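You operate a simulated robot arm through the tools that you are given. There is no shell and no other tool.

You are at the controls of a simulated robot arm. One attempt, no reset.

JOB
Brush the sand off the plate in the frame with the yellow brush.
Fine: extractor on for it and off after; put the brush back, leave the plate there. Set down upright: what you pick out. What is to be rubbed or washed off counts as gone when no trace of it is left.

Only the result counts: the job must be done as asked and must still hold three seconds after the hand-in. Knocking over, shifting, dropping, spilling or breaking anything else fails it.

ROBOT AND FRAMES
A 6-joint arm with a two-finger parallel gripper, fixed in place. Base frame: the origin is at the foot of the arm, x ahead of it, y to its left, z up; the work surface is at about z = 860. Lengths are in mm, angles in rad, forces in N, time in s.
With the tool pointing down near the work surface it reaches from about 360 to 860 mm from the base axis. Its first joint turns from -2.007 to 2.007 rad. Payload 3.43 kg.
The TCP is the grasp point between the finger pads, 34 mm short of the fingertips. In the tool frame z runs along the fingers and y along their closing line. Largest opening 128 mm; finger width 24, thickness 12; the body of the gripper, 48 by 130 mm, starts 96 mm behind the TCP.
Orientation is told as [roll, pitch, yaw] about the base's x, y, z axes, in that order, counted from this pose: with the fingers straight down and closing along the base's y, the tool's x points along the base's -x, its y along +y and its z along -z.

CONTROLS
- The arm moves only by the tool drive_tool. Its argument "plan" is a list of rows, each a list of 6 numbers: the shift along the base's x, y, z in units of 20 mm (1.0 is 20 mm), then the turn, a rotation vector about the base's x, y, z in units of 4 degrees (1.0 is 4 degrees). In form: [[x, y, z, ax, ay, az], ...]. A call has 1 to 20 rows; each row shifts and turns the commanded pose from where the row before left it. "gripper" is the finger opening in mm, from 0 to 128, set as the call begins (left out, the last holds). A call with a number of a shift or a turn outside -1 to 1 is refused whole. Each row takes 0.2 s and may step no farther than 50 mm and 0.15 rad from the row before; otherwise, or with a gripper value out of range, the whole call is refused. A pose out of reach is approached as far as the arm can. The call stops where the force on the tool passes 70 N (or 10 N more than at its start, if that is more) or the arm is blocked; 0.2 s more then pass. The fingers move at their own pace (about 108 mm/s each) and stop on an object; they squeeze with about 23 N. The grip force told is the motor's: it shows also when the fingers shut on nothing. Time passes only in rows, and 0.2 s behind the last, so rows that do not move let the fingers close. The reply holds the time, the measured pose of the TCP, the force on the tool along the base axes, the opening and the grip force, in the units named above and with some noise, with the torque about the TCP (base axes, N m) and any sound that the robot's microphone picked up.
- Cameras (640 x 400 px; columns grow to the right, rows downward): "scene" is fixed at [50.2, 651.2, 1478.3]; the picture's right is [-0.16, -0.99, 0.00], its down [-0.76, 0.13, -0.63] and it looks along [0.62, -0.10, -0.77] (base axes); focal length 340 px, centre (320, 200). "wrist" rides on the gripper at [76, -11, -160] in the tool frame; the picture's right is [0.15, 0.99, 0.00], its down [-0.88, 0.13, -0.46] and it looks along [-0.45, 0.07, 0.89] (tool axes); focal length 234 px, centre (320, 200). There is no depth. A picture from a camera that has moved, and an enlarged one, comes with that camera's place and axes in the base frame and with its lens.
- capture(camera): a new picture of that camera. No time passes.
- move_column(by): slides the trunk up (or, below 0, down) by that many mm; the arm rides with it, the base frame stays. It gives what a move gives, with no picture.
- inspect(camera, box): a new picture of the part [left, top, right, bottom] of that camera's present view, enlarged. No time passes.
- finish_job(): hands the job in; it is judged then, once.

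Nothing tells you positions but the pictures and the camera data. Unless the task says otherwise, let go and move clear before handing in.

The tools are called after ">>>" as a command line: name --pt "numbers of a row" for each row, then --argument value for the rest, lists and objects as JSON in quotes. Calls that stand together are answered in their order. drive_tool: Moves the arm, as the interface text tells. Its arguments: {"type":"object","properties":{"plan":{"type":"array"},"gripper":{"type":"number"}},"required":["plan"]} The other tools are called the same way: move_column (by) slides the trunk up or down; capture (camera) takes a picture; inspect (camera, box) takes an enlarged picture of a part of a camera's view; finish_job () hands the job in.

At the start:

```text
time: 0.0
tool_pos: [268.7, 499.7, 1223.4]
tool_rot: [0.0, 0.001, -0.001]
contact_force: [-0.8, -0.5, 0.2]
moment: [0.0, 0.01, 0.0]
gripper_width: 128.0
finger_force: 0.1
trunk travel left (down, up): [-675.0, 115.0]
```

scene: 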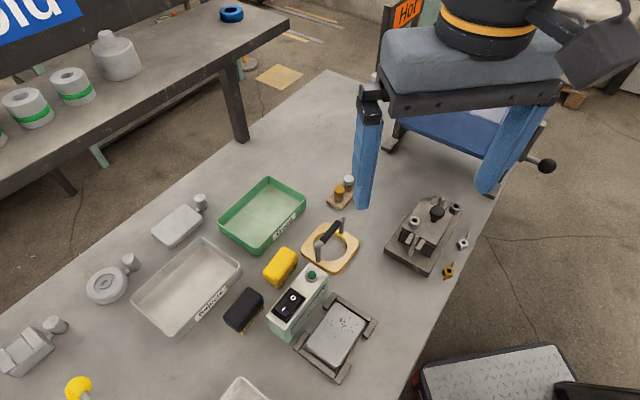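
wrist: 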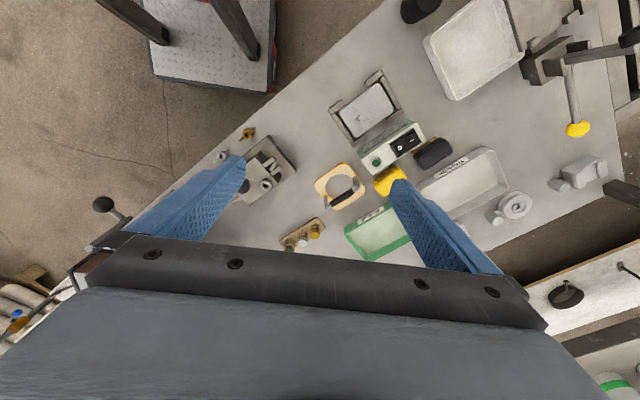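

I see a bench with a framed plate (with sand), a box with a switch (likely the extractor control), yellow and black brush-like blocks, trays and other parts. I'll take enlarged pictures first.

>>> inspect --camera "scene" --box '[220, 220, 400, 400]'

>>> inspect --camera "wrist" --box '[300, 50, 500, 220]'

>>> inspect --camera "scene" --box '[0, 180, 320, 400]'

>>> inspect --camera "wrist" --box '[380, 0, 640, 250]'

>>> inspect --camera "scene" --box '[300, 60, 580, 300]'

```text
2.22 times, centred on (310, 310) of scene
camera zoom: at [50.2, 651.2, 1478.3], right [-0.16, -0.99, 0.0], down [-0.76, 0.13, -0.63], along [0.62, -0.1, -0.77], focal length 754 px, centre (342, -44)
```

zoom: 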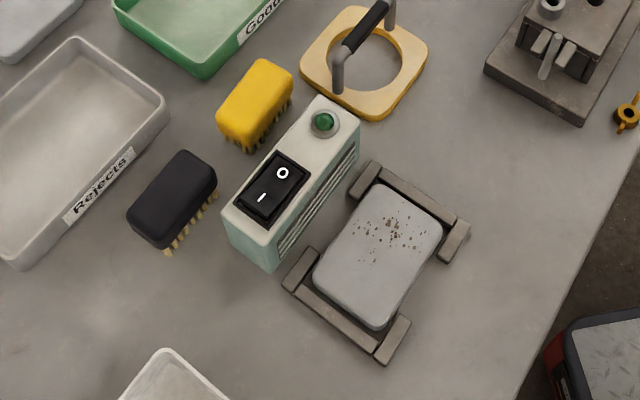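

```text
2.35 times, centred on (400, 135) of wrist
camera zoom: at [194.2, 487.8, 1382.1], right [-0.15, 0.99, 0.0], down [0.88, 0.13, 0.46], along [0.45, 0.07, -0.89], focal length 551 px, centre (132, 353)
```

zoom: 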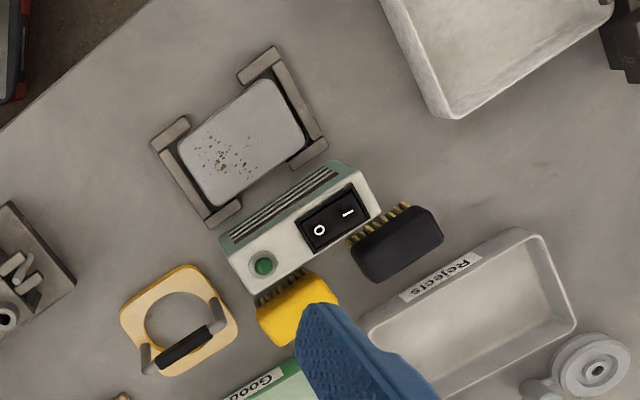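

```text
1.82 times, centred on (160, 290) of scene
camera zoom: at [50.2, 651.2, 1478.3], right [-0.16, -0.99, 0.0], down [-0.76, 0.13, -0.63], along [0.62, -0.1, -0.77], focal length 617 px, centre (611, 36)
```

zoom: 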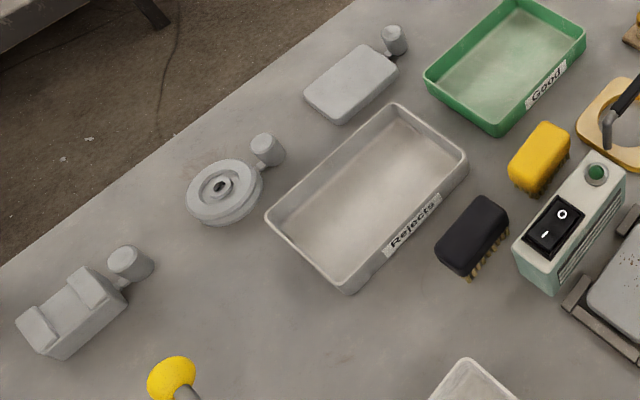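

```text
1.60 times, centred on (510, 125) of wrist
camera zoom: at [194.2, 487.8, 1382.1], right [-0.15, 0.99, 0.0], down [0.88, 0.13, 0.46], along [0.45, 0.07, -0.89], focal length 375 px, centre (16, 320)
```

zoom: 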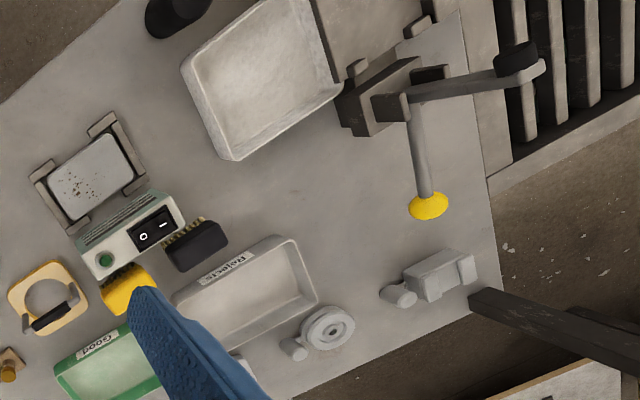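

```text
1.67 times, centred on (440, 180) of scene
camera zoom: at [50.2, 651.2, 1478.3], right [-0.16, -0.99, 0.0], down [-0.76, 0.13, -0.63], along [0.62, -0.1, -0.77], focal length 566 px, centre (120, 233)
```

zoom: 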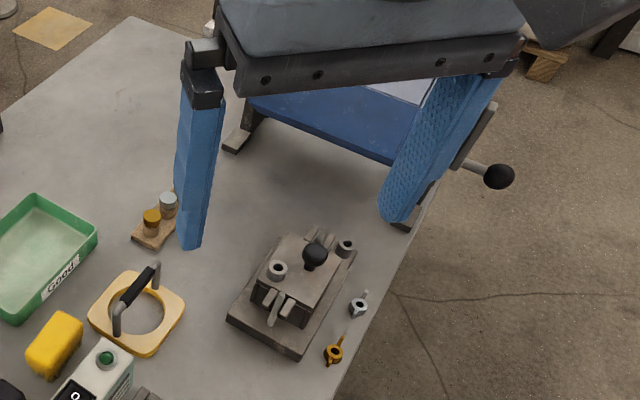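

The plate is at about (232, 593) with sand on the half nearer to -y, and its long axis lies at about 45°. The extractor box with an I/O rocker is beside it, with the lamp at about (323, 622, 929), and the yellow brush is at about (369, 676). I'll lower the wrist camera for a closer look.

>>> drive_tool --pt "-0.09 0.5 -0.9 0 0 0" --pt "-0.09 0.5 -0.9 0 0 0" --pt "-0.09 0.5 -0.9 0 0 0" --pt "-0.09 0.5 -0.9 0 0 0" --pt "-0.09 0.5 -0.9 0 0 0" --pt "-0.09 0.5 -0.9 0 0 0" --pt "-0.09 0.5 -0.9 0 0 0" --pt "-0.09 0.5 -0.9 0 0 0"

```text
time: 1.8
tool_pos: [253.5, 579.9, 1079.3]
tool_rot: [0.0, 0.002, 0.0]
contact_force: [-0.5, -0.1, -0.4]
moment: [0.04, 0.0, 0.02]
gripper_width: 127.8
finger_force: 0.0
trunk travel left (down, up): [-675.0, 115.0]
```

The arm moved as commanded. Next I'll look with the wrist camera.

>>> capture --camera "wrist"

>>> capture --camera "scene"

```text
taken
camera wrist: at [178.5, 567.8, 1238.4], right [-0.15, 0.99, 0.0], down [0.88, 0.13, 0.46], along [0.45, 0.07, -0.89], focal length 234 px, centre (320, 200)
```

wrist: 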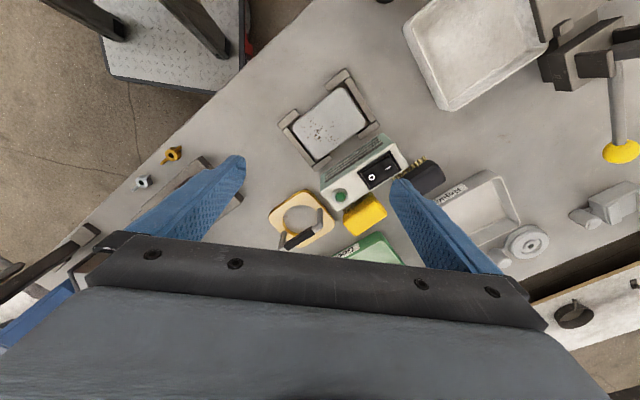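

```text
taken
```

scene: 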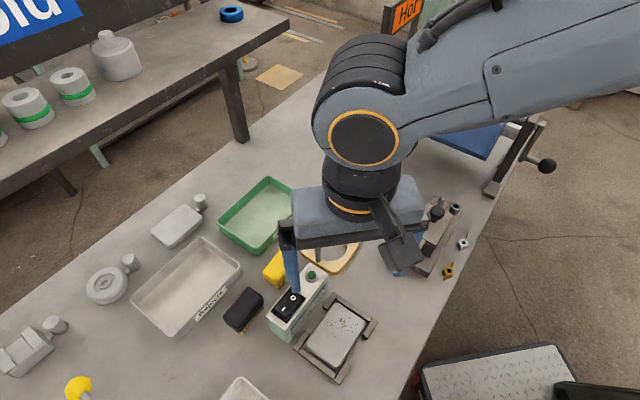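

The wrist view now shows the plate, extractor and brush. I'll enlarge those parts.

>>> inspect --camera "wrist" --box '[260, 60, 420, 160]'

>>> inspect --camera "wrist" --box '[310, 130, 450, 240]'

>>> inspect --camera "scene" --box '[280, 280, 390, 390]'

>>> inspect --camera "scene" --box '[230, 230, 340, 340]'

```text
4.00 times, centred on (340, 110) of wrist
camera zoom: at [178.5, 567.8, 1238.4], right [-0.15, 0.99, 0.0], down [0.88, 0.13, 0.46], along [0.45, 0.07, -0.89], focal length 937 px, centre (240, 560)
```

zoom: 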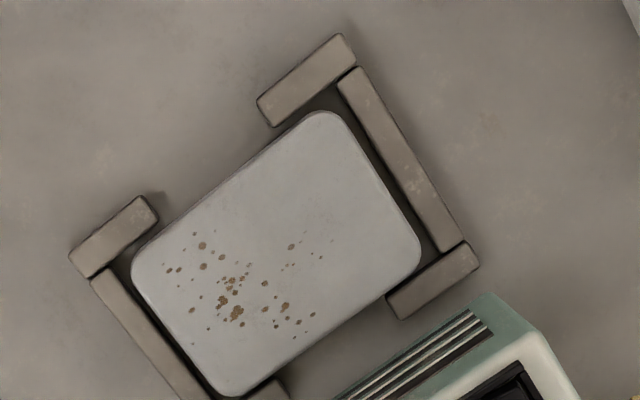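

```text
3.64 times, centred on (380, 185) of wrist
camera zoom: at [178.5, 567.8, 1238.4], right [-0.15, 0.99, 0.0], down [0.88, 0.13, 0.46], along [0.45, 0.07, -0.89], focal length 852 px, centre (102, 254)
```

zoom: 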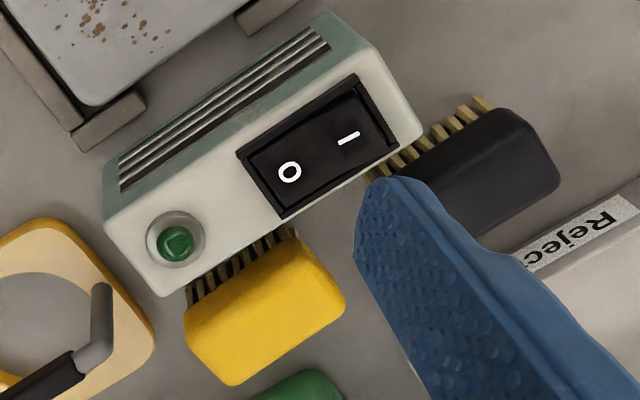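

```text
3.64 times, centred on (335, 335) of scene
camera zoom: at [50.2, 651.2, 1478.3], right [-0.16, -0.99, 0.0], down [-0.76, 0.13, -0.63], along [0.62, -0.1, -0.77], focal length 1235 px, centre (266, -291)
```

zoom: 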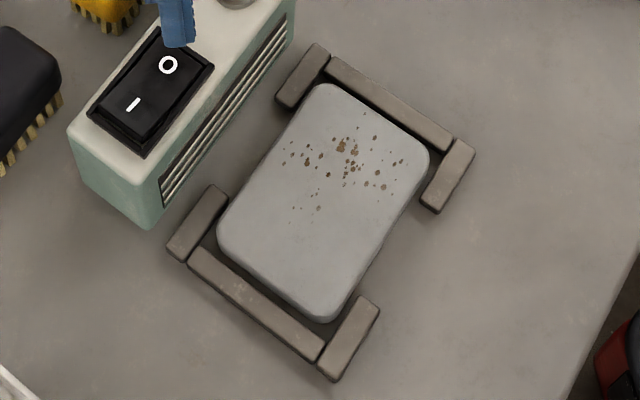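

```text
3.64 times, centred on (285, 285) of scene
camera zoom: at [50.2, 651.2, 1478.3], right [-0.16, -0.99, 0.0], down [-0.76, 0.13, -0.63], along [0.62, -0.1, -0.77], focal length 1235 px, centre (447, -109)
```

zoom: 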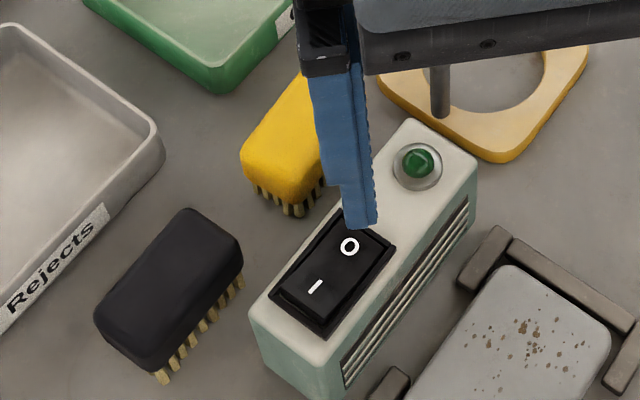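

The rocker's I side stands higher (about 932) than the O side (about 928), so it looks off, and the lamp is dark. I'll turn the gripper to line up with the extractor's axis (about 47° yaw) and look again.

>>> drive_tool --pt "0 0.25 0 0 0 0.98" --pt "0 0.25 0 0 0 0.98" --pt "0 0.25 0 0 0 0.98" --pt "0 0.25 0 0 0 0.98" --pt "0 0.25 0 0 0 0.98" --pt "0 0.25 0 0 0 0.98" --pt "0 0.25 0 0 0 0.98" --pt "0 0.25 0 0 0 0.98" --pt "0 0.25 0 0 0 0.98" --pt "0 0.25 0 0 0 0.98" --pt "0 0.25 0 0 0 0.98" --pt "0 0.25 0 0 0 0.98"

>>> capture --camera "wrist"

>>> capture --camera "scene"

```text
time: 4.4
tool_pos: [254.0, 638.8, 1078.3]
tool_rot: [0.0, 0.0, 0.823]
contact_force: [-0.1, -1.3, -0.4]
moment: [0.01, 0.0, 0.03]
gripper_width: 127.8
finger_force: 0.1
trunk travel left (down, up): [-675.0, 115.0]
```

```text
taken
camera wrist: at [211.6, 576.6, 1238.5], right [-0.82, 0.57, 0.0], down [0.5, 0.73, 0.46], along [0.26, 0.38, -0.89], focal length 234 px, centre (320, 200)
```

wrist: 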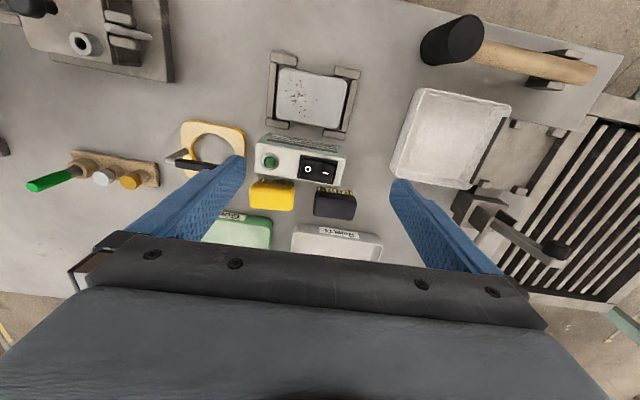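

```text
taken
```

scene: 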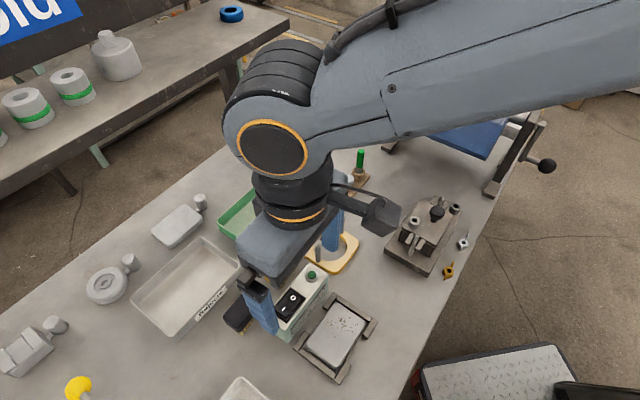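

The yaw is nearly aligned with the extractor and brushes. I'll enlarge this view for measurement.

>>> inspect --camera "wrist" --box '[230, 120, 390, 220]'

>>> inspect --camera "wrist" --box '[240, 40, 380, 150]'

```text
4.00 times, centred on (310, 170) of wrist
camera zoom: at [211.6, 576.6, 1238.5], right [-0.82, 0.57, 0.0], down [0.5, 0.73, 0.46], along [0.26, 0.38, -0.89], focal length 937 px, centre (360, 320)
```

zoom: 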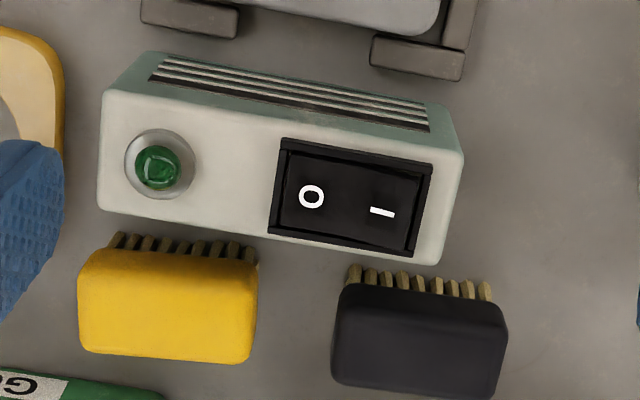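

```text
3.64 times, centred on (310, 95) of wrist
camera zoom: at [211.6, 576.6, 1238.5], right [-0.82, 0.57, 0.0], down [0.5, 0.73, 0.46], along [0.26, 0.38, -0.89], focal length 852 px, centre (356, 582)
```

zoom: 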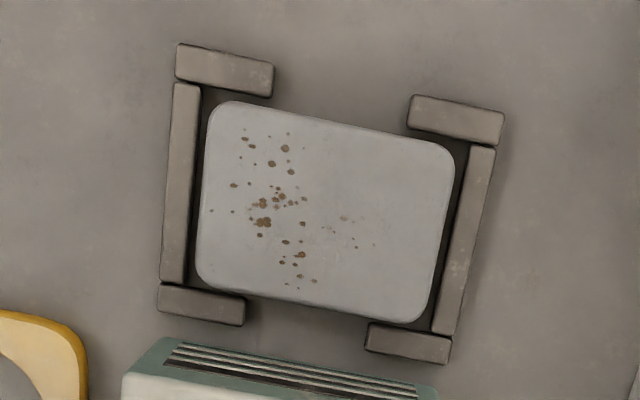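

I take the rocker's I side to be about (269, 677.5, 932), with the box axis at -46°. I'll set the opening to 50 mm and move so that one finger is above the I half.

>>> drive_tool --pt "-0.067 0.61 -0.7 0 0 -0.152" --pt "-0.067 0.61 -0.7 0 0 -0.152" --pt "-0.067 0.61 -0.7 0 0 -0.152" --pt "-0.067 0.61 -0.7 0 0 -0.152" --pt "-0.067 0.61 -0.7 0 0 -0.152" --gripper 50

>>> capture --camera "wrist"

>>> inspect --camera "scene" --box '[220, 220, 380, 400]'

```text
time: 5.6
tool_pos: [245.9, 700.0, 1007.6]
tool_rot: [0.0, -0.001, 0.766]
contact_force: [0.2, -0.6, 0.9]
moment: [0.05, 0.0, -0.03]
gripper_width: 49.9
finger_force: 0.1
trunk travel left (down, up): [-675.0, 115.0]
```

```text
taken
camera wrist: at [201.2, 639.5, 1167.8], right [-0.79, 0.61, 0.0], down [0.54, 0.71, 0.46], along [0.28, 0.36, -0.89], focal length 234 px, centre (320, 200)
```

wrist: 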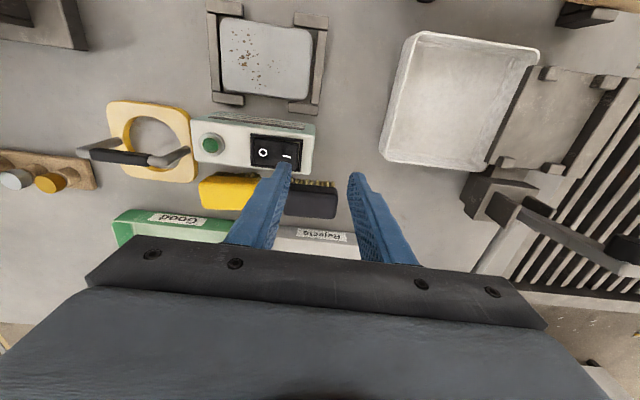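

```text
2.22 times, centred on (300, 310) of scene
camera zoom: at [50.2, 651.2, 1478.3], right [-0.16, -0.99, 0.0], down [-0.76, 0.13, -0.63], along [0.62, -0.1, -0.77], focal length 754 px, centre (364, -44)
```

zoom: 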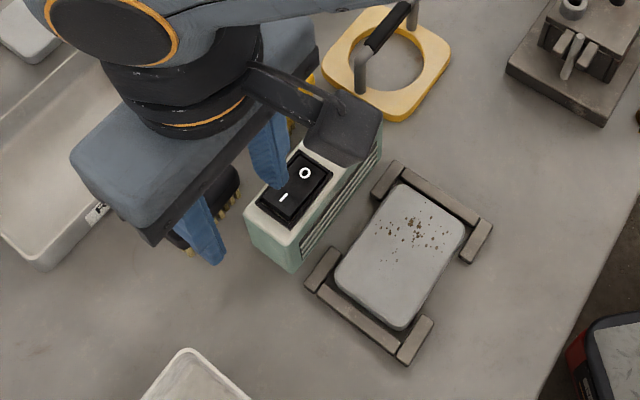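

The finger sits within 2 mm of the I target. I'll descend to just above the rocker.

>>> drive_tool --pt "0.05 0 -0.6 0 0 0" --pt "0 0 -0.6 0 0 0" --pt "0 0 -0.5 0 0 0"

>>> inspect --camera "wrist" --box '[180, 90, 380, 230]'

>>> inspect --camera "scene" --box '[240, 250, 340, 350]'

```text
time: 6.4
tool_pos: [248.6, 700.4, 972.1]
tool_rot: [-0.001, 0.001, 0.766]
contact_force: [0.1, 0.6, -0.9]
moment: [0.0, -0.03, 0.01]
gripper_width: 50.1
finger_force: 0.0
trunk travel left (down, up): [-675.0, 115.0]
```

```text
2.86 times, centred on (280, 160) of wrist
camera zoom: at [203.0, 639.7, 1132.2], right [-0.79, 0.61, 0.0], down [0.54, 0.71, 0.46], along [0.28, 0.36, -0.89], focal length 669 px, centre (434, 314)
```

zoom: 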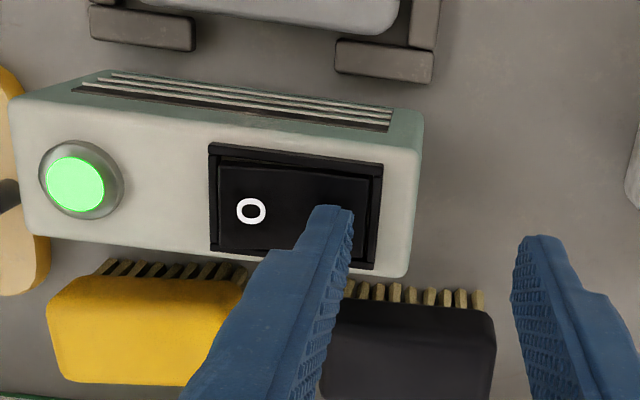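

```text
4.00 times, centred on (290, 300) of scene
camera zoom: at [50.2, 651.2, 1478.3], right [-0.16, -0.99, 0.0], down [-0.76, 0.13, -0.63], along [0.62, -0.1, -0.77], focal length 1358 px, centre (440, -200)
```

zoom: 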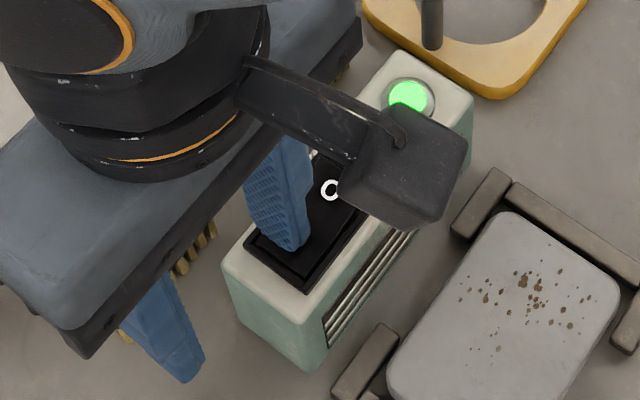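

The lamp is now lit, so the rocker seems to have switched on. I'll raise the tool and confirm that it stays on.

>>> drive_tool --pt "0 0 1 0 0 0" --pt "0 0 1 0 0 0" --pt "0 0 1 0 0 0"

>>> inspect --camera "wrist" --box '[180, 90, 380, 230]'

```text
time: 7.2
tool_pos: [249.5, 701.0, 1032.7]
tool_rot: [0.0, 0.0, 0.769]
contact_force: [0.7, 0.1, 0.6]
moment: [0.01, 0.01, 0.02]
gripper_width: 50.1
finger_force: 0.0
trunk travel left (down, up): [-675.0, 115.0]
```

```text
2.86 times, centred on (280, 160) of wrist
camera zoom: at [202.8, 639.4, 1192.2], right [-0.79, 0.61, 0.0], down [0.54, 0.71, 0.46], along [0.28, 0.36, -0.89], focal length 669 px, centre (434, 314)
```

zoom: 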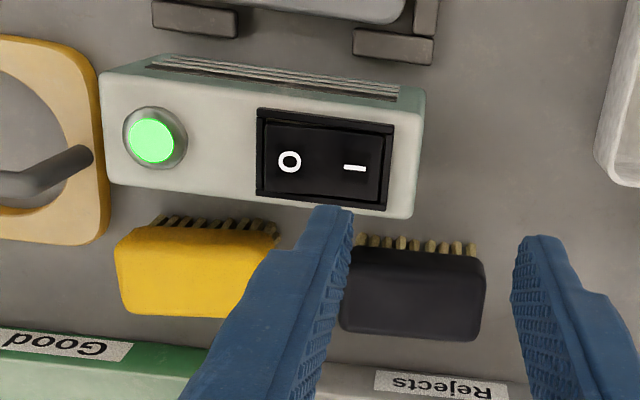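

The extractor is on: the lamp stays lit and the I side is down. I put the yellow brush's centre at about (374, 672), its long axis at -40°, and its body between about z 880 and 902. I'll move above it with a 90 mm opening, ready to grip it by its ends.

>>> drive_tool --pt "0.889 -0.204 0 0 0 0.227" --pt "0.889 -0.204 0 0 0 0.227" --pt "0.889 -0.204 0 0 0 0.227" --pt "0.889 -0.204 0 0 0 0.227" --pt "0.889 -0.204 0 0 0 0.227" --pt "0.889 -0.204 0 0 0 0.227" --pt "0.889 -0.204 0 0 0 0.227" --gripper 90

>>> capture --camera "wrist"

>>> inspect --camera "scene" --box '[200, 200, 360, 320]'

```text
time: 8.8
tool_pos: [375.5, 672.2, 1032.5]
tool_rot: [-0.001, 0.001, 0.88]
contact_force: [-0.5, -0.7, -0.3]
moment: [-0.03, -0.01, 0.0]
gripper_width: 89.9
finger_force: 0.1
trunk travel left (down, up): [-675.0, 115.0]
```

```text
taken
camera wrist: at [336.9, 606.1, 1192.4], right [-0.86, 0.52, 0.0], down [0.46, 0.76, 0.45], along [0.24, 0.39, -0.89], focal length 234 px, centre (320, 200)
```

wrist: 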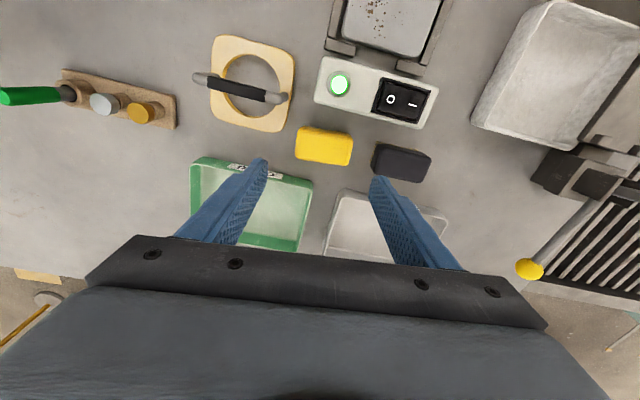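

```text
3.33 times, centred on (280, 260) of scene
camera zoom: at [50.2, 651.2, 1478.3], right [-0.16, -0.99, 0.0], down [-0.76, 0.13, -0.63], along [0.62, -0.1, -0.77], focal length 1132 px, centre (453, 0)
```

zoom: 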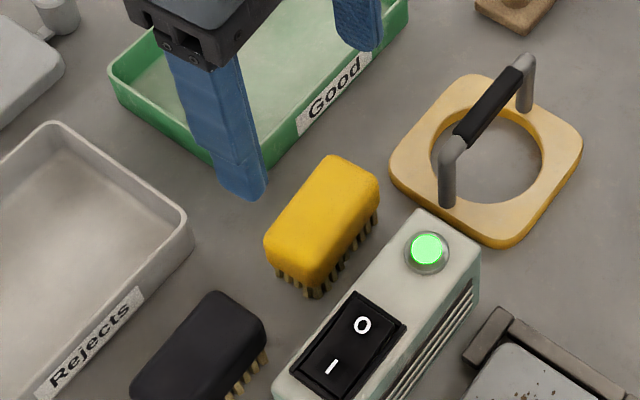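

The scene view is now clear of the arm. I'll zoom in on the brush with the wrist camera for a precise position.

>>> inspect --camera "wrist" --box '[260, 110, 380, 190]'

>>> inspect --camera "scene" --box '[255, 230, 335, 290]'

```text
5.00 times, centred on (320, 150) of wrist
camera zoom: at [336.9, 606.1, 1192.4], right [-0.86, 0.52, 0.0], down [0.46, 0.76, 0.45], along [0.24, 0.39, -0.89], focal length 1171 px, centre (320, 450)
```

zoom: 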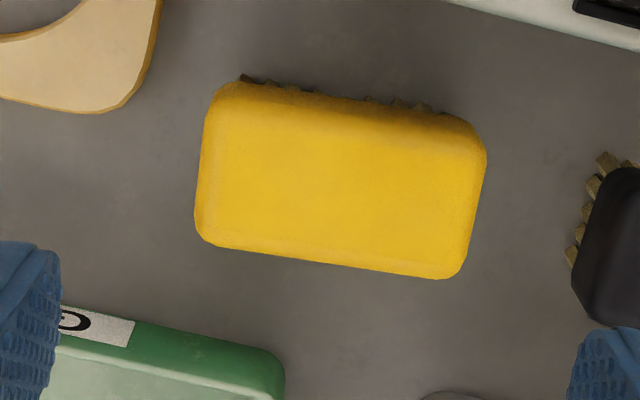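

```text
6.67 times, centred on (295, 260) of scene
camera zoom: at [50.2, 651.2, 1478.3], right [-0.16, -0.99, 0.0], down [-0.76, 0.13, -0.63], along [0.62, -0.1, -0.77], focal length 2264 px, centre (487, -200)
```

zoom: 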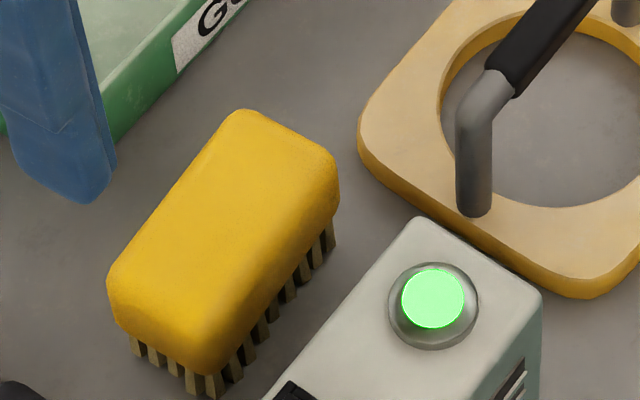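

The brush centre is about (372.7, 675) with gripper yaw 0.89. I'll descend part way and check clearances.

>>> drive_tool --pt "-0.14 0.14 -0.8 0 0 0.14" --pt "0 0 -0.8 0 0 0" --pt "0 0 -0.8 0 0 0" --pt "0 0 -0.8 0 0 0" --pt "0 0 -0.8 0 0 0" --gripper 90

>>> capture --camera "wrist"

>>> inspect --camera "scene" --box '[230, 210, 350, 310]'

```text
time: 10.0
tool_pos: [372.7, 672.5, 952.7]
tool_rot: [0.0, 0.0, 0.889]
contact_force: [-0.2, -0.8, -0.5]
moment: [0.02, 0.01, -0.04]
gripper_width: 90.3
finger_force: 0.1
trunk travel left (down, up): [-675.0, 115.0]
```

```text
taken
camera wrist: at [334.1, 607.2, 1112.4], right [-0.86, 0.51, 0.0], down [0.45, 0.77, 0.46], along [0.23, 0.39, -0.89], focal length 234 px, centre (320, 200)
```

wrist: 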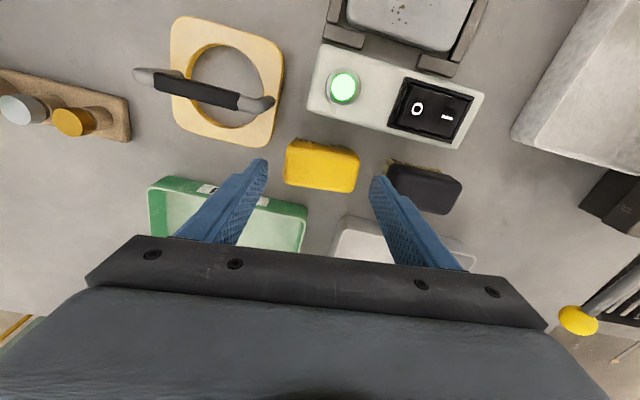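

```text
4.00 times, centred on (290, 260) of scene
camera zoom: at [50.2, 651.2, 1478.3], right [-0.16, -0.99, 0.0], down [-0.76, 0.13, -0.63], along [0.62, -0.1, -0.77], focal length 1358 px, centre (440, -40)
```

zoom: 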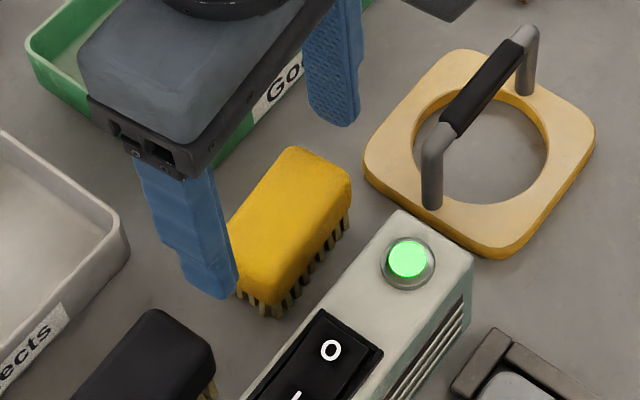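

The fingers straddle the brush ends symmetrically and clear the ring and the black brush. I'll go down to the grip height.

>>> drive_tool --pt "0 0.08 -0.7 0 0 0" --pt "0 0 -0.7 0 0 0" --pt "0 0 -0.65 0 0 0"

>>> capture --camera "wrist"

>>> inspect --camera "scene" --box '[230, 210, 350, 310]'

```text
time: 10.8
tool_pos: [371.8, 674.8, 912.2]
tool_rot: [0.0, 0.0, 0.89]
contact_force: [-0.1, -0.6, -0.1]
moment: [0.0, 0.01, 0.02]
gripper_width: 90.2
finger_force: 0.0
trunk travel left (down, up): [-675.0, 115.0]
```

```text
taken
camera wrist: at [334.3, 609.0, 1073.0], right [-0.86, 0.51, 0.0], down [0.45, 0.77, 0.46], along [0.23, 0.39, -0.89], focal length 234 px, centre (320, 200)
```

wrist: 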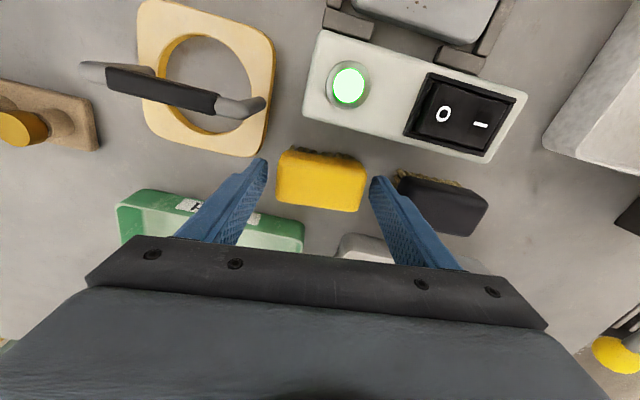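

```text
4.00 times, centred on (290, 260) of scene
camera zoom: at [50.2, 651.2, 1478.3], right [-0.16, -0.99, 0.0], down [-0.76, 0.13, -0.63], along [0.62, -0.1, -0.77], focal length 1358 px, centre (440, -40)
```

zoom: 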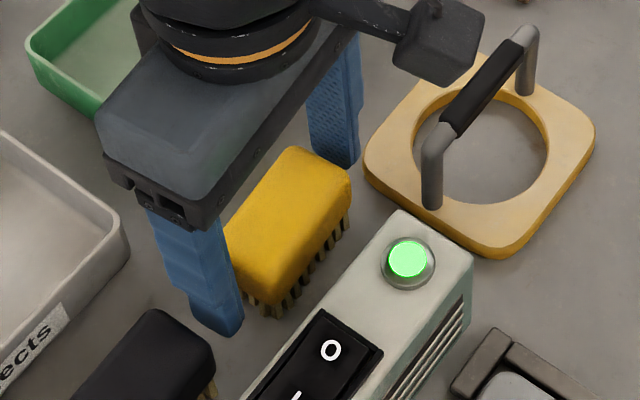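

The fingertips are now level with the brush body. I'll zoom in once more before closing.

>>> inspect --camera "wrist" --box '[230, 130, 410, 240]'

```text
3.56 times, centred on (320, 185) of wrist
camera zoom: at [334.3, 609.0, 1073.0], right [-0.86, 0.51, 0.0], down [0.45, 0.77, 0.46], along [0.23, 0.39, -0.89], focal length 833 px, centre (320, 253)
```

zoom: 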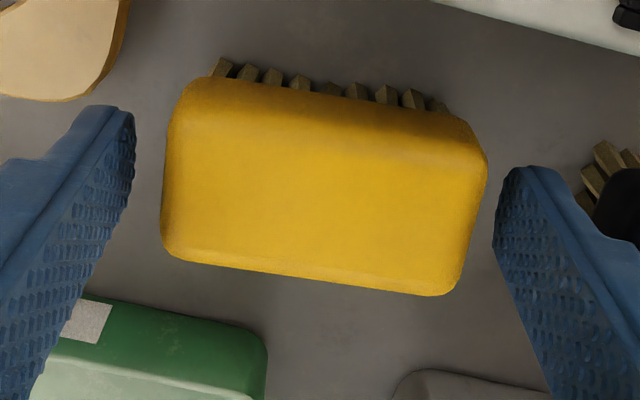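

The fingers are centred to within about 2 mm, so I'll make a small correction and close the gripper.

>>> drive_tool --pt "0.06 0.08 -0.05 0 0 0.15" --pt "0 0 0 0 0 0"

>>> drive_tool --pt "0 0 0 0 0 0" --pt "0 0 0 0 0 0" --pt "0 0 0 0 0 0" --gripper 40

>>> inspect --camera "wrist" --box '[230, 130, 410, 240]'

>>> inspect --camera "scene" --box '[230, 210, 350, 310]'

```text
time: 11.4
tool_pos: [374.1, 677.4, 913.0]
tool_rot: [-0.001, 0.001, 0.902]
contact_force: [-1.0, -0.5, -0.1]
moment: [-0.03, -0.01, 0.02]
gripper_width: 89.9
finger_force: 0.2
trunk travel left (down, up): [-675.0, 115.0]
```

```text
time: 12.2
tool_pos: [373.4, 678.0, 912.3]
tool_rot: [0.0, 0.001, 0.9]
contact_force: [-0.3, 0.2, 1.4]
moment: [0.03, -0.03, 0.0]
gripper_width: 69.6
finger_force: 22.7
trunk travel left (down, up): [-675.0, 115.0]
```

```text
3.56 times, centred on (320, 185) of wrist
camera zoom: at [335.6, 611.0, 1072.7], right [-0.87, 0.5, 0.0], down [0.45, 0.77, 0.46], along [0.23, 0.39, -0.89], focal length 833 px, centre (320, 253)
```

zoom: 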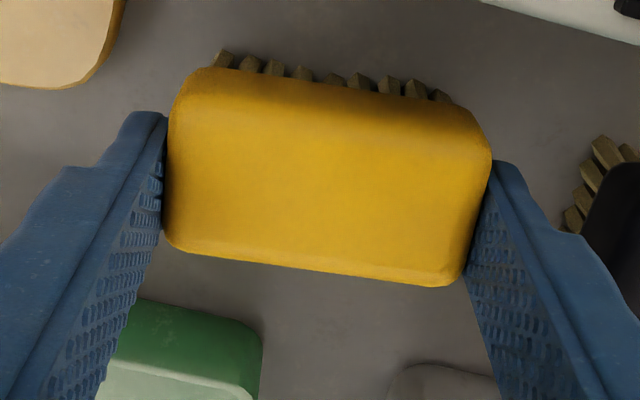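

```text
4.00 times, centred on (290, 260) of scene
camera zoom: at [50.2, 651.2, 1478.3], right [-0.16, -0.99, 0.0], down [-0.76, 0.13, -0.63], along [0.62, -0.1, -0.77], focal length 1358 px, centre (440, -40)
```

zoom: 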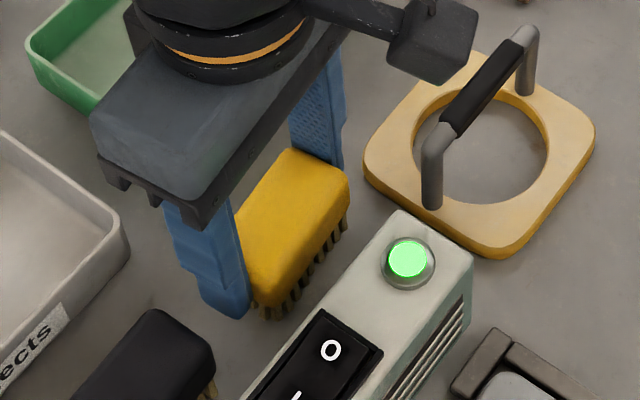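

The brush is held (69.6 mm wide, 23 N) at grip pose (373.5, 677.7, 912.4), yaw 0.90. I'll note this for the return, then lift it straight up.

>>> drive_tool --pt "0 0 0.3 0 0 0" --pt "0 0 0.7 0 0 0" --pt "0 0 1 0 0 0" --pt "0 0 1 0 0 0" --pt "0 0 1 0 0 0" --pt "0 0 0.5 0 0 0"

>>> inspect --camera "wrist" --box '[200, 80, 440, 240]'

>>> capture --camera "scene"

```text
time: 13.6
tool_pos: [372.4, 677.4, 1004.3]
tool_rot: [0.0, 0.003, 0.899]
contact_force: [-0.5, -0.1, -0.9]
moment: [0.0, 0.0, -0.02]
gripper_width: 69.5
finger_force: 23.1
trunk travel left (down, up): [-675.0, 115.0]
```

```text
2.50 times, centred on (320, 160) of wrist
camera zoom: at [334.8, 610.7, 1163.5], right [-0.87, 0.5, 0.0], down [0.45, 0.77, 0.46], along [0.23, 0.39, -0.89], focal length 585 px, centre (320, 300)
```

zoom: 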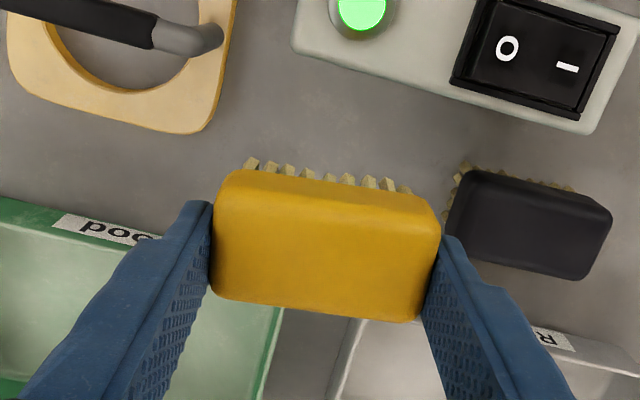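

```text
taken
```

scene: 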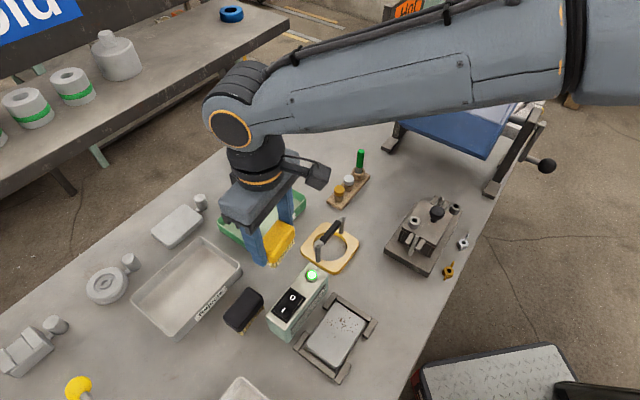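

The brush is lifted cleanly. I'll carry it over the extractor to above the plate, turning it to match the plate's 45° axis.

>>> drive_tool --pt "-0.926 -0.671 0 0 0 -0.236" --pt "-0.926 -0.671 0 0 0 -0.236" --pt "-0.926 -0.671 0 0 0 -0.236" --pt "-0.926 -0.671 0 0 0 -0.236" --pt "-0.926 -0.671 0 0 0 -0.236" --pt "-0.926 -0.671 0 0 0 -0.236" --pt "-0.926 -0.671 0 0 0 -0.236"

>>> capture --camera "wrist"

>>> inspect --camera "scene" --box '[250, 230, 410, 390]'

```text
time: 15.2
tool_pos: [243.7, 582.9, 999.8]
tool_rot: [0.0, 0.001, 0.785]
contact_force: [0.8, 0.4, -1.1]
moment: [-0.02, 0.01, 0.03]
gripper_width: 69.5
finger_force: 23.2
trunk travel left (down, up): [-675.0, 115.0]
```

```text
taken
camera wrist: at [199.3, 521.0, 1160.2], right [-0.8, 0.6, 0.0], down [0.53, 0.71, 0.46], along [0.27, 0.37, -0.89], focal length 234 px, centre (320, 200)
```

wrist: 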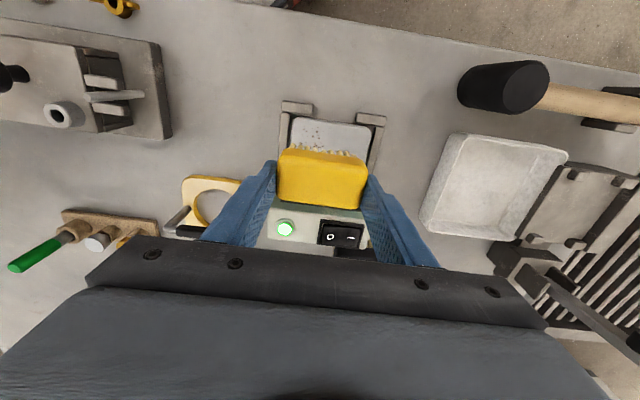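

```text
2.50 times, centred on (330, 310) of scene
camera zoom: at [50.2, 651.2, 1478.3], right [-0.16, -0.99, 0.0], down [-0.76, 0.13, -0.63], along [0.62, -0.1, -0.77], focal length 849 px, centre (295, -75)
```

zoom: 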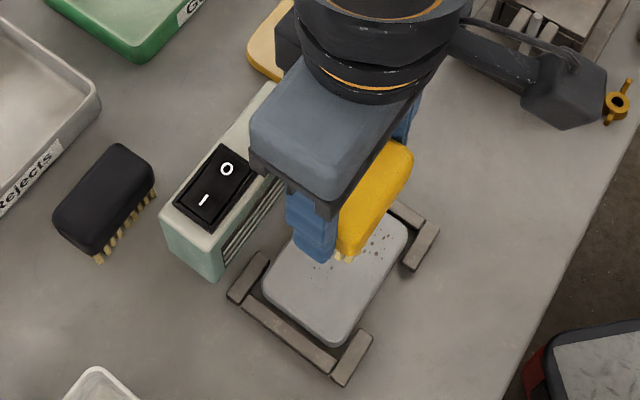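

The brush hangs over the plate in line with it. I'll lower it to just above the plate.

>>> drive_tool --pt "0 0 -0.8 0 0 0" --pt "0 0 -0.8 0 0 0" --pt "0 0 -0.8 0 0 0" --pt "0 0 -0.8 0 0 0"

>>> inspect --camera "wrist" --box '[240, 80, 420, 240]'

>>> inspect --camera "scene" --box '[270, 270, 390, 390]'

```text
time: 16.2
tool_pos: [244.7, 582.8, 936.1]
tool_rot: [0.0, 0.001, 0.785]
contact_force: [0.2, -0.2, 0.0]
moment: [0.02, -0.02, 0.0]
gripper_width: 69.3
finger_force: 23.0
trunk travel left (down, up): [-675.0, 115.0]
```

```text
2.50 times, centred on (330, 160) of wrist
camera zoom: at [199.6, 521.7, 1096.8], right [-0.8, 0.6, 0.0], down [0.53, 0.71, 0.46], along [0.27, 0.37, -0.89], focal length 585 px, centre (295, 300)
```

zoom: 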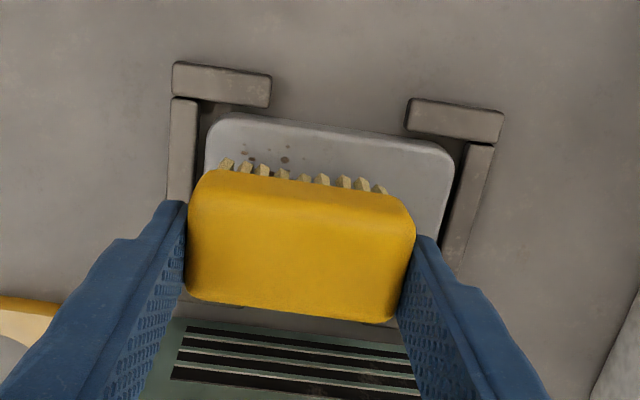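

```text
3.33 times, centred on (330, 330) of scene
camera zoom: at [50.2, 651.2, 1478.3], right [-0.16, -0.99, 0.0], down [-0.76, 0.13, -0.63], along [0.62, -0.1, -0.77], focal length 1132 px, centre (287, -233)
```

zoom: 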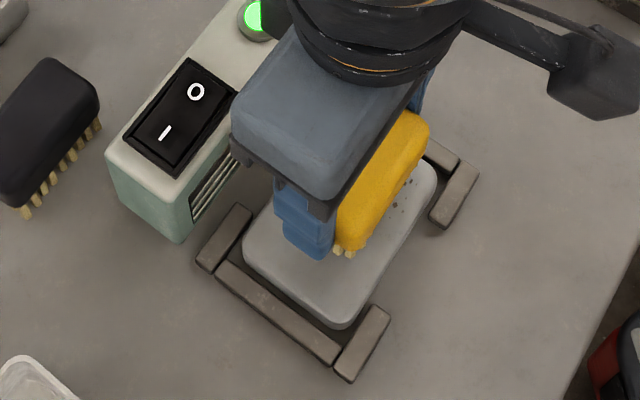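

No contact yet; the bristle tips are about 10–15 mm above the plate. I'll lower in small steps while watching the force.

>>> drive_tool --pt "0 0 -0.3 0 0 0" --pt "0 0 -0.15 0 0 0"

>>> drive_tool --pt "0 0 -0.1 0 0 0"

>>> inspect --camera "scene" --box '[290, 290, 380, 380]'

```text
time: 16.8
tool_pos: [243.8, 585.6, 929.4]
tool_rot: [0.001, 0.0, 0.786]
contact_force: [-0.3, 0.5, -1.5]
moment: [0.01, 0.0, 0.01]
gripper_width: 69.4
finger_force: 23.2
trunk travel left (down, up): [-675.0, 115.0]
```

```text
time: 17.2
tool_pos: [243.3, 585.4, 929.1]
tool_rot: [0.001, -0.001, 0.785]
contact_force: [-0.4, -1.0, 13.2]
moment: [-0.23, 0.09, 0.0]
gripper_width: 69.3
finger_force: 22.8
trunk travel left (down, up): [-675.0, 115.0]
```

```text
4.44 times, centred on (335, 335) of scene
camera zoom: at [50.2, 651.2, 1478.3], right [-0.16, -0.99, 0.0], down [-0.76, 0.13, -0.63], along [0.62, -0.1, -0.77], focal length 1509 px, centre (253, -400)
```

zoom: 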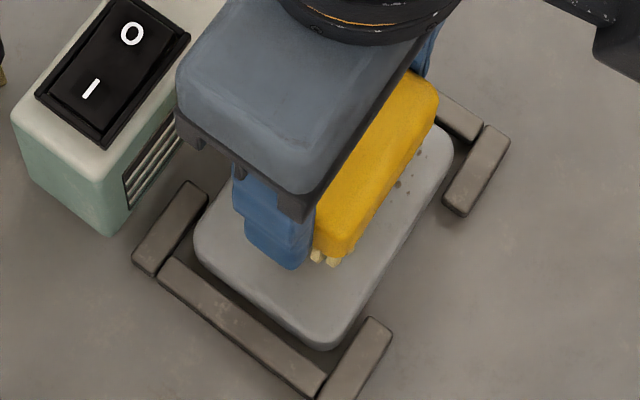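

The bristles touch the plate at TCP z of about 928 (13 N), so the plate top is near z 875. I'll ease off a little and read the force before stroking.

>>> drive_tool --pt "0 0 0.04 0 0 0"

```text
time: 17.6
tool_pos: [243.5, 584.3, 927.8]
tool_rot: [0.001, -0.002, 0.785]
contact_force: [-3.4, 3.4, 15.6]
moment: [0.0, 0.21, -0.13]
gripper_width: 69.5
finger_force: 23.3
trunk travel left (down, up): [-675.0, 115.0]
```

>>> drive_tool --pt "0 0 0.05 0 0 0" --pt "0 0 0 0 0 0"

```text
time: 18.2
tool_pos: [244.2, 584.1, 929.0]
tool_rot: [0.001, 0.001, 0.785]
contact_force: [-1.1, 3.6, 10.3]
moment: [0.21, 0.12, 0.0]
gripper_width: 69.7
finger_force: 22.6
trunk travel left (down, up): [-675.0, 115.0]
```

Contact is about 10 N. I'll ease off slightly more and make a short test stroke toward the extractor, then check the plate and sand.

>>> drive_tool --pt "0 0 0.03 0 0 0" --pt "0.15 0.15 0 0 0 0" --pt "0.15 0.15 0 0 0 0" --pt "0.15 0.15 0 0 0 0" --pt "0.15 0.15 0 0 0 0"

>>> inspect --camera "wrist" --box '[240, 80, 420, 240]'

>>> inspect --camera "scene" --box '[290, 290, 380, 380]'

```text
time: 19.4
tool_pos: [254.3, 594.9, 929.3]
tool_rot: [0.001, -0.001, 0.786]
contact_force: [-0.5, -0.5, -0.7]
moment: [0.01, -0.02, 0.02]
gripper_width: 69.2
finger_force: 22.9
trunk travel left (down, up): [-675.0, 115.0]
```

```text
2.50 times, centred on (330, 160) of wrist
camera zoom: at [210.0, 533.1, 1089.0], right [-0.8, 0.6, 0.0], down [0.53, 0.72, 0.45], along [0.27, 0.36, -0.89], focal length 585 px, centre (295, 300)
```

zoom: 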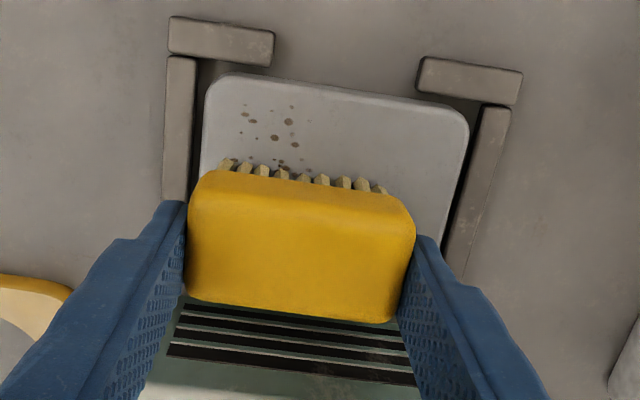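

```text
4.44 times, centred on (335, 335) of scene
camera zoom: at [50.2, 651.2, 1478.3], right [-0.16, -0.99, 0.0], down [-0.76, 0.13, -0.63], along [0.62, -0.1, -0.77], focal length 1509 px, centre (253, -400)
```

zoom: 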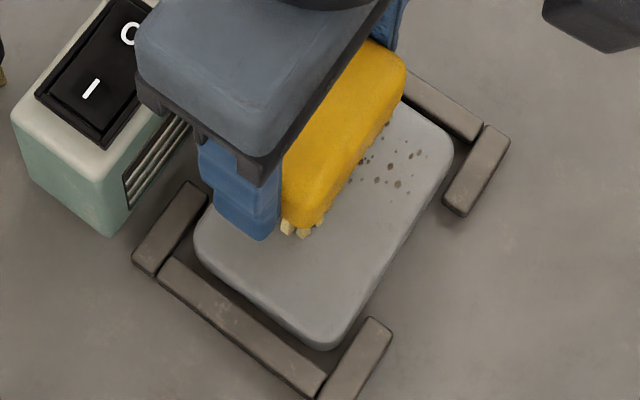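

The plate hasn't moved, and contact was lost at this height. I'll lower 1.2 mm and read the force.

>>> drive_tool --pt "0 0 -0.06 0 0 0" --pt "0 0 0 0 0 0"

```text
time: 20.0
tool_pos: [255.5, 594.5, 928.9]
tool_rot: [-0.002, -0.001, 0.786]
contact_force: [-0.2, -2.1, 4.1]
moment: [-0.06, -0.02, 0.0]
gripper_width: 69.6
finger_force: 22.9
trunk travel left (down, up): [-675.0, 115.0]
```

About 4 N now. I'll stroke across the plate away from the extractor and look.

>>> drive_tool --pt "-0.19 -0.19 0 0 0 0" --pt "-0.19 -0.19 0 0 0 0" --pt "-0.19 -0.19 0 0 0 0" --pt "-0.19 -0.19 0 0 0 0" --pt "-0.19 -0.19 0 0 0 0" --pt "-0.19 -0.19 0 0 0 0"

>>> inspect --camera "wrist" --box '[240, 80, 420, 240]'

>>> inspect --camera "scene" --box '[290, 290, 380, 380]'

```text
time: 21.4
tool_pos: [232.2, 574.2, 928.7]
tool_rot: [0.0, 0.0, 0.785]
contact_force: [-0.1, 0.2, -0.2]
moment: [0.03, -0.01, 0.0]
gripper_width: 69.5
finger_force: 22.8
trunk travel left (down, up): [-675.0, 115.0]
```

```text
2.50 times, centred on (330, 160) of wrist
camera zoom: at [186.6, 511.5, 1088.7], right [-0.8, 0.6, 0.0], down [0.53, 0.71, 0.46], along [0.27, 0.37, -0.89], focal length 585 px, centre (295, 300)
```

zoom: 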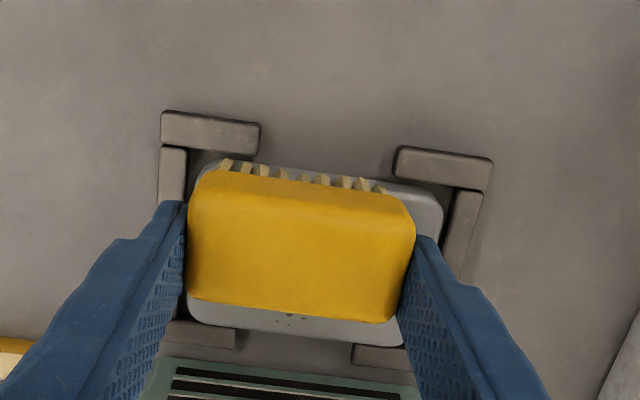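

```text
4.44 times, centred on (335, 335) of scene
camera zoom: at [50.2, 651.2, 1478.3], right [-0.16, -0.99, 0.0], down [-0.76, 0.13, -0.63], along [0.62, -0.1, -0.77], focal length 1509 px, centre (253, -400)
```

zoom: 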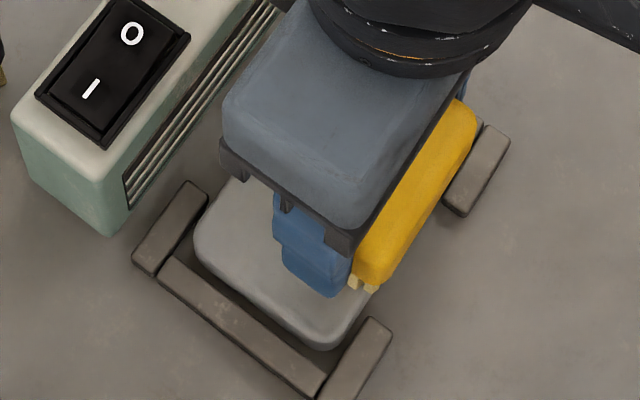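

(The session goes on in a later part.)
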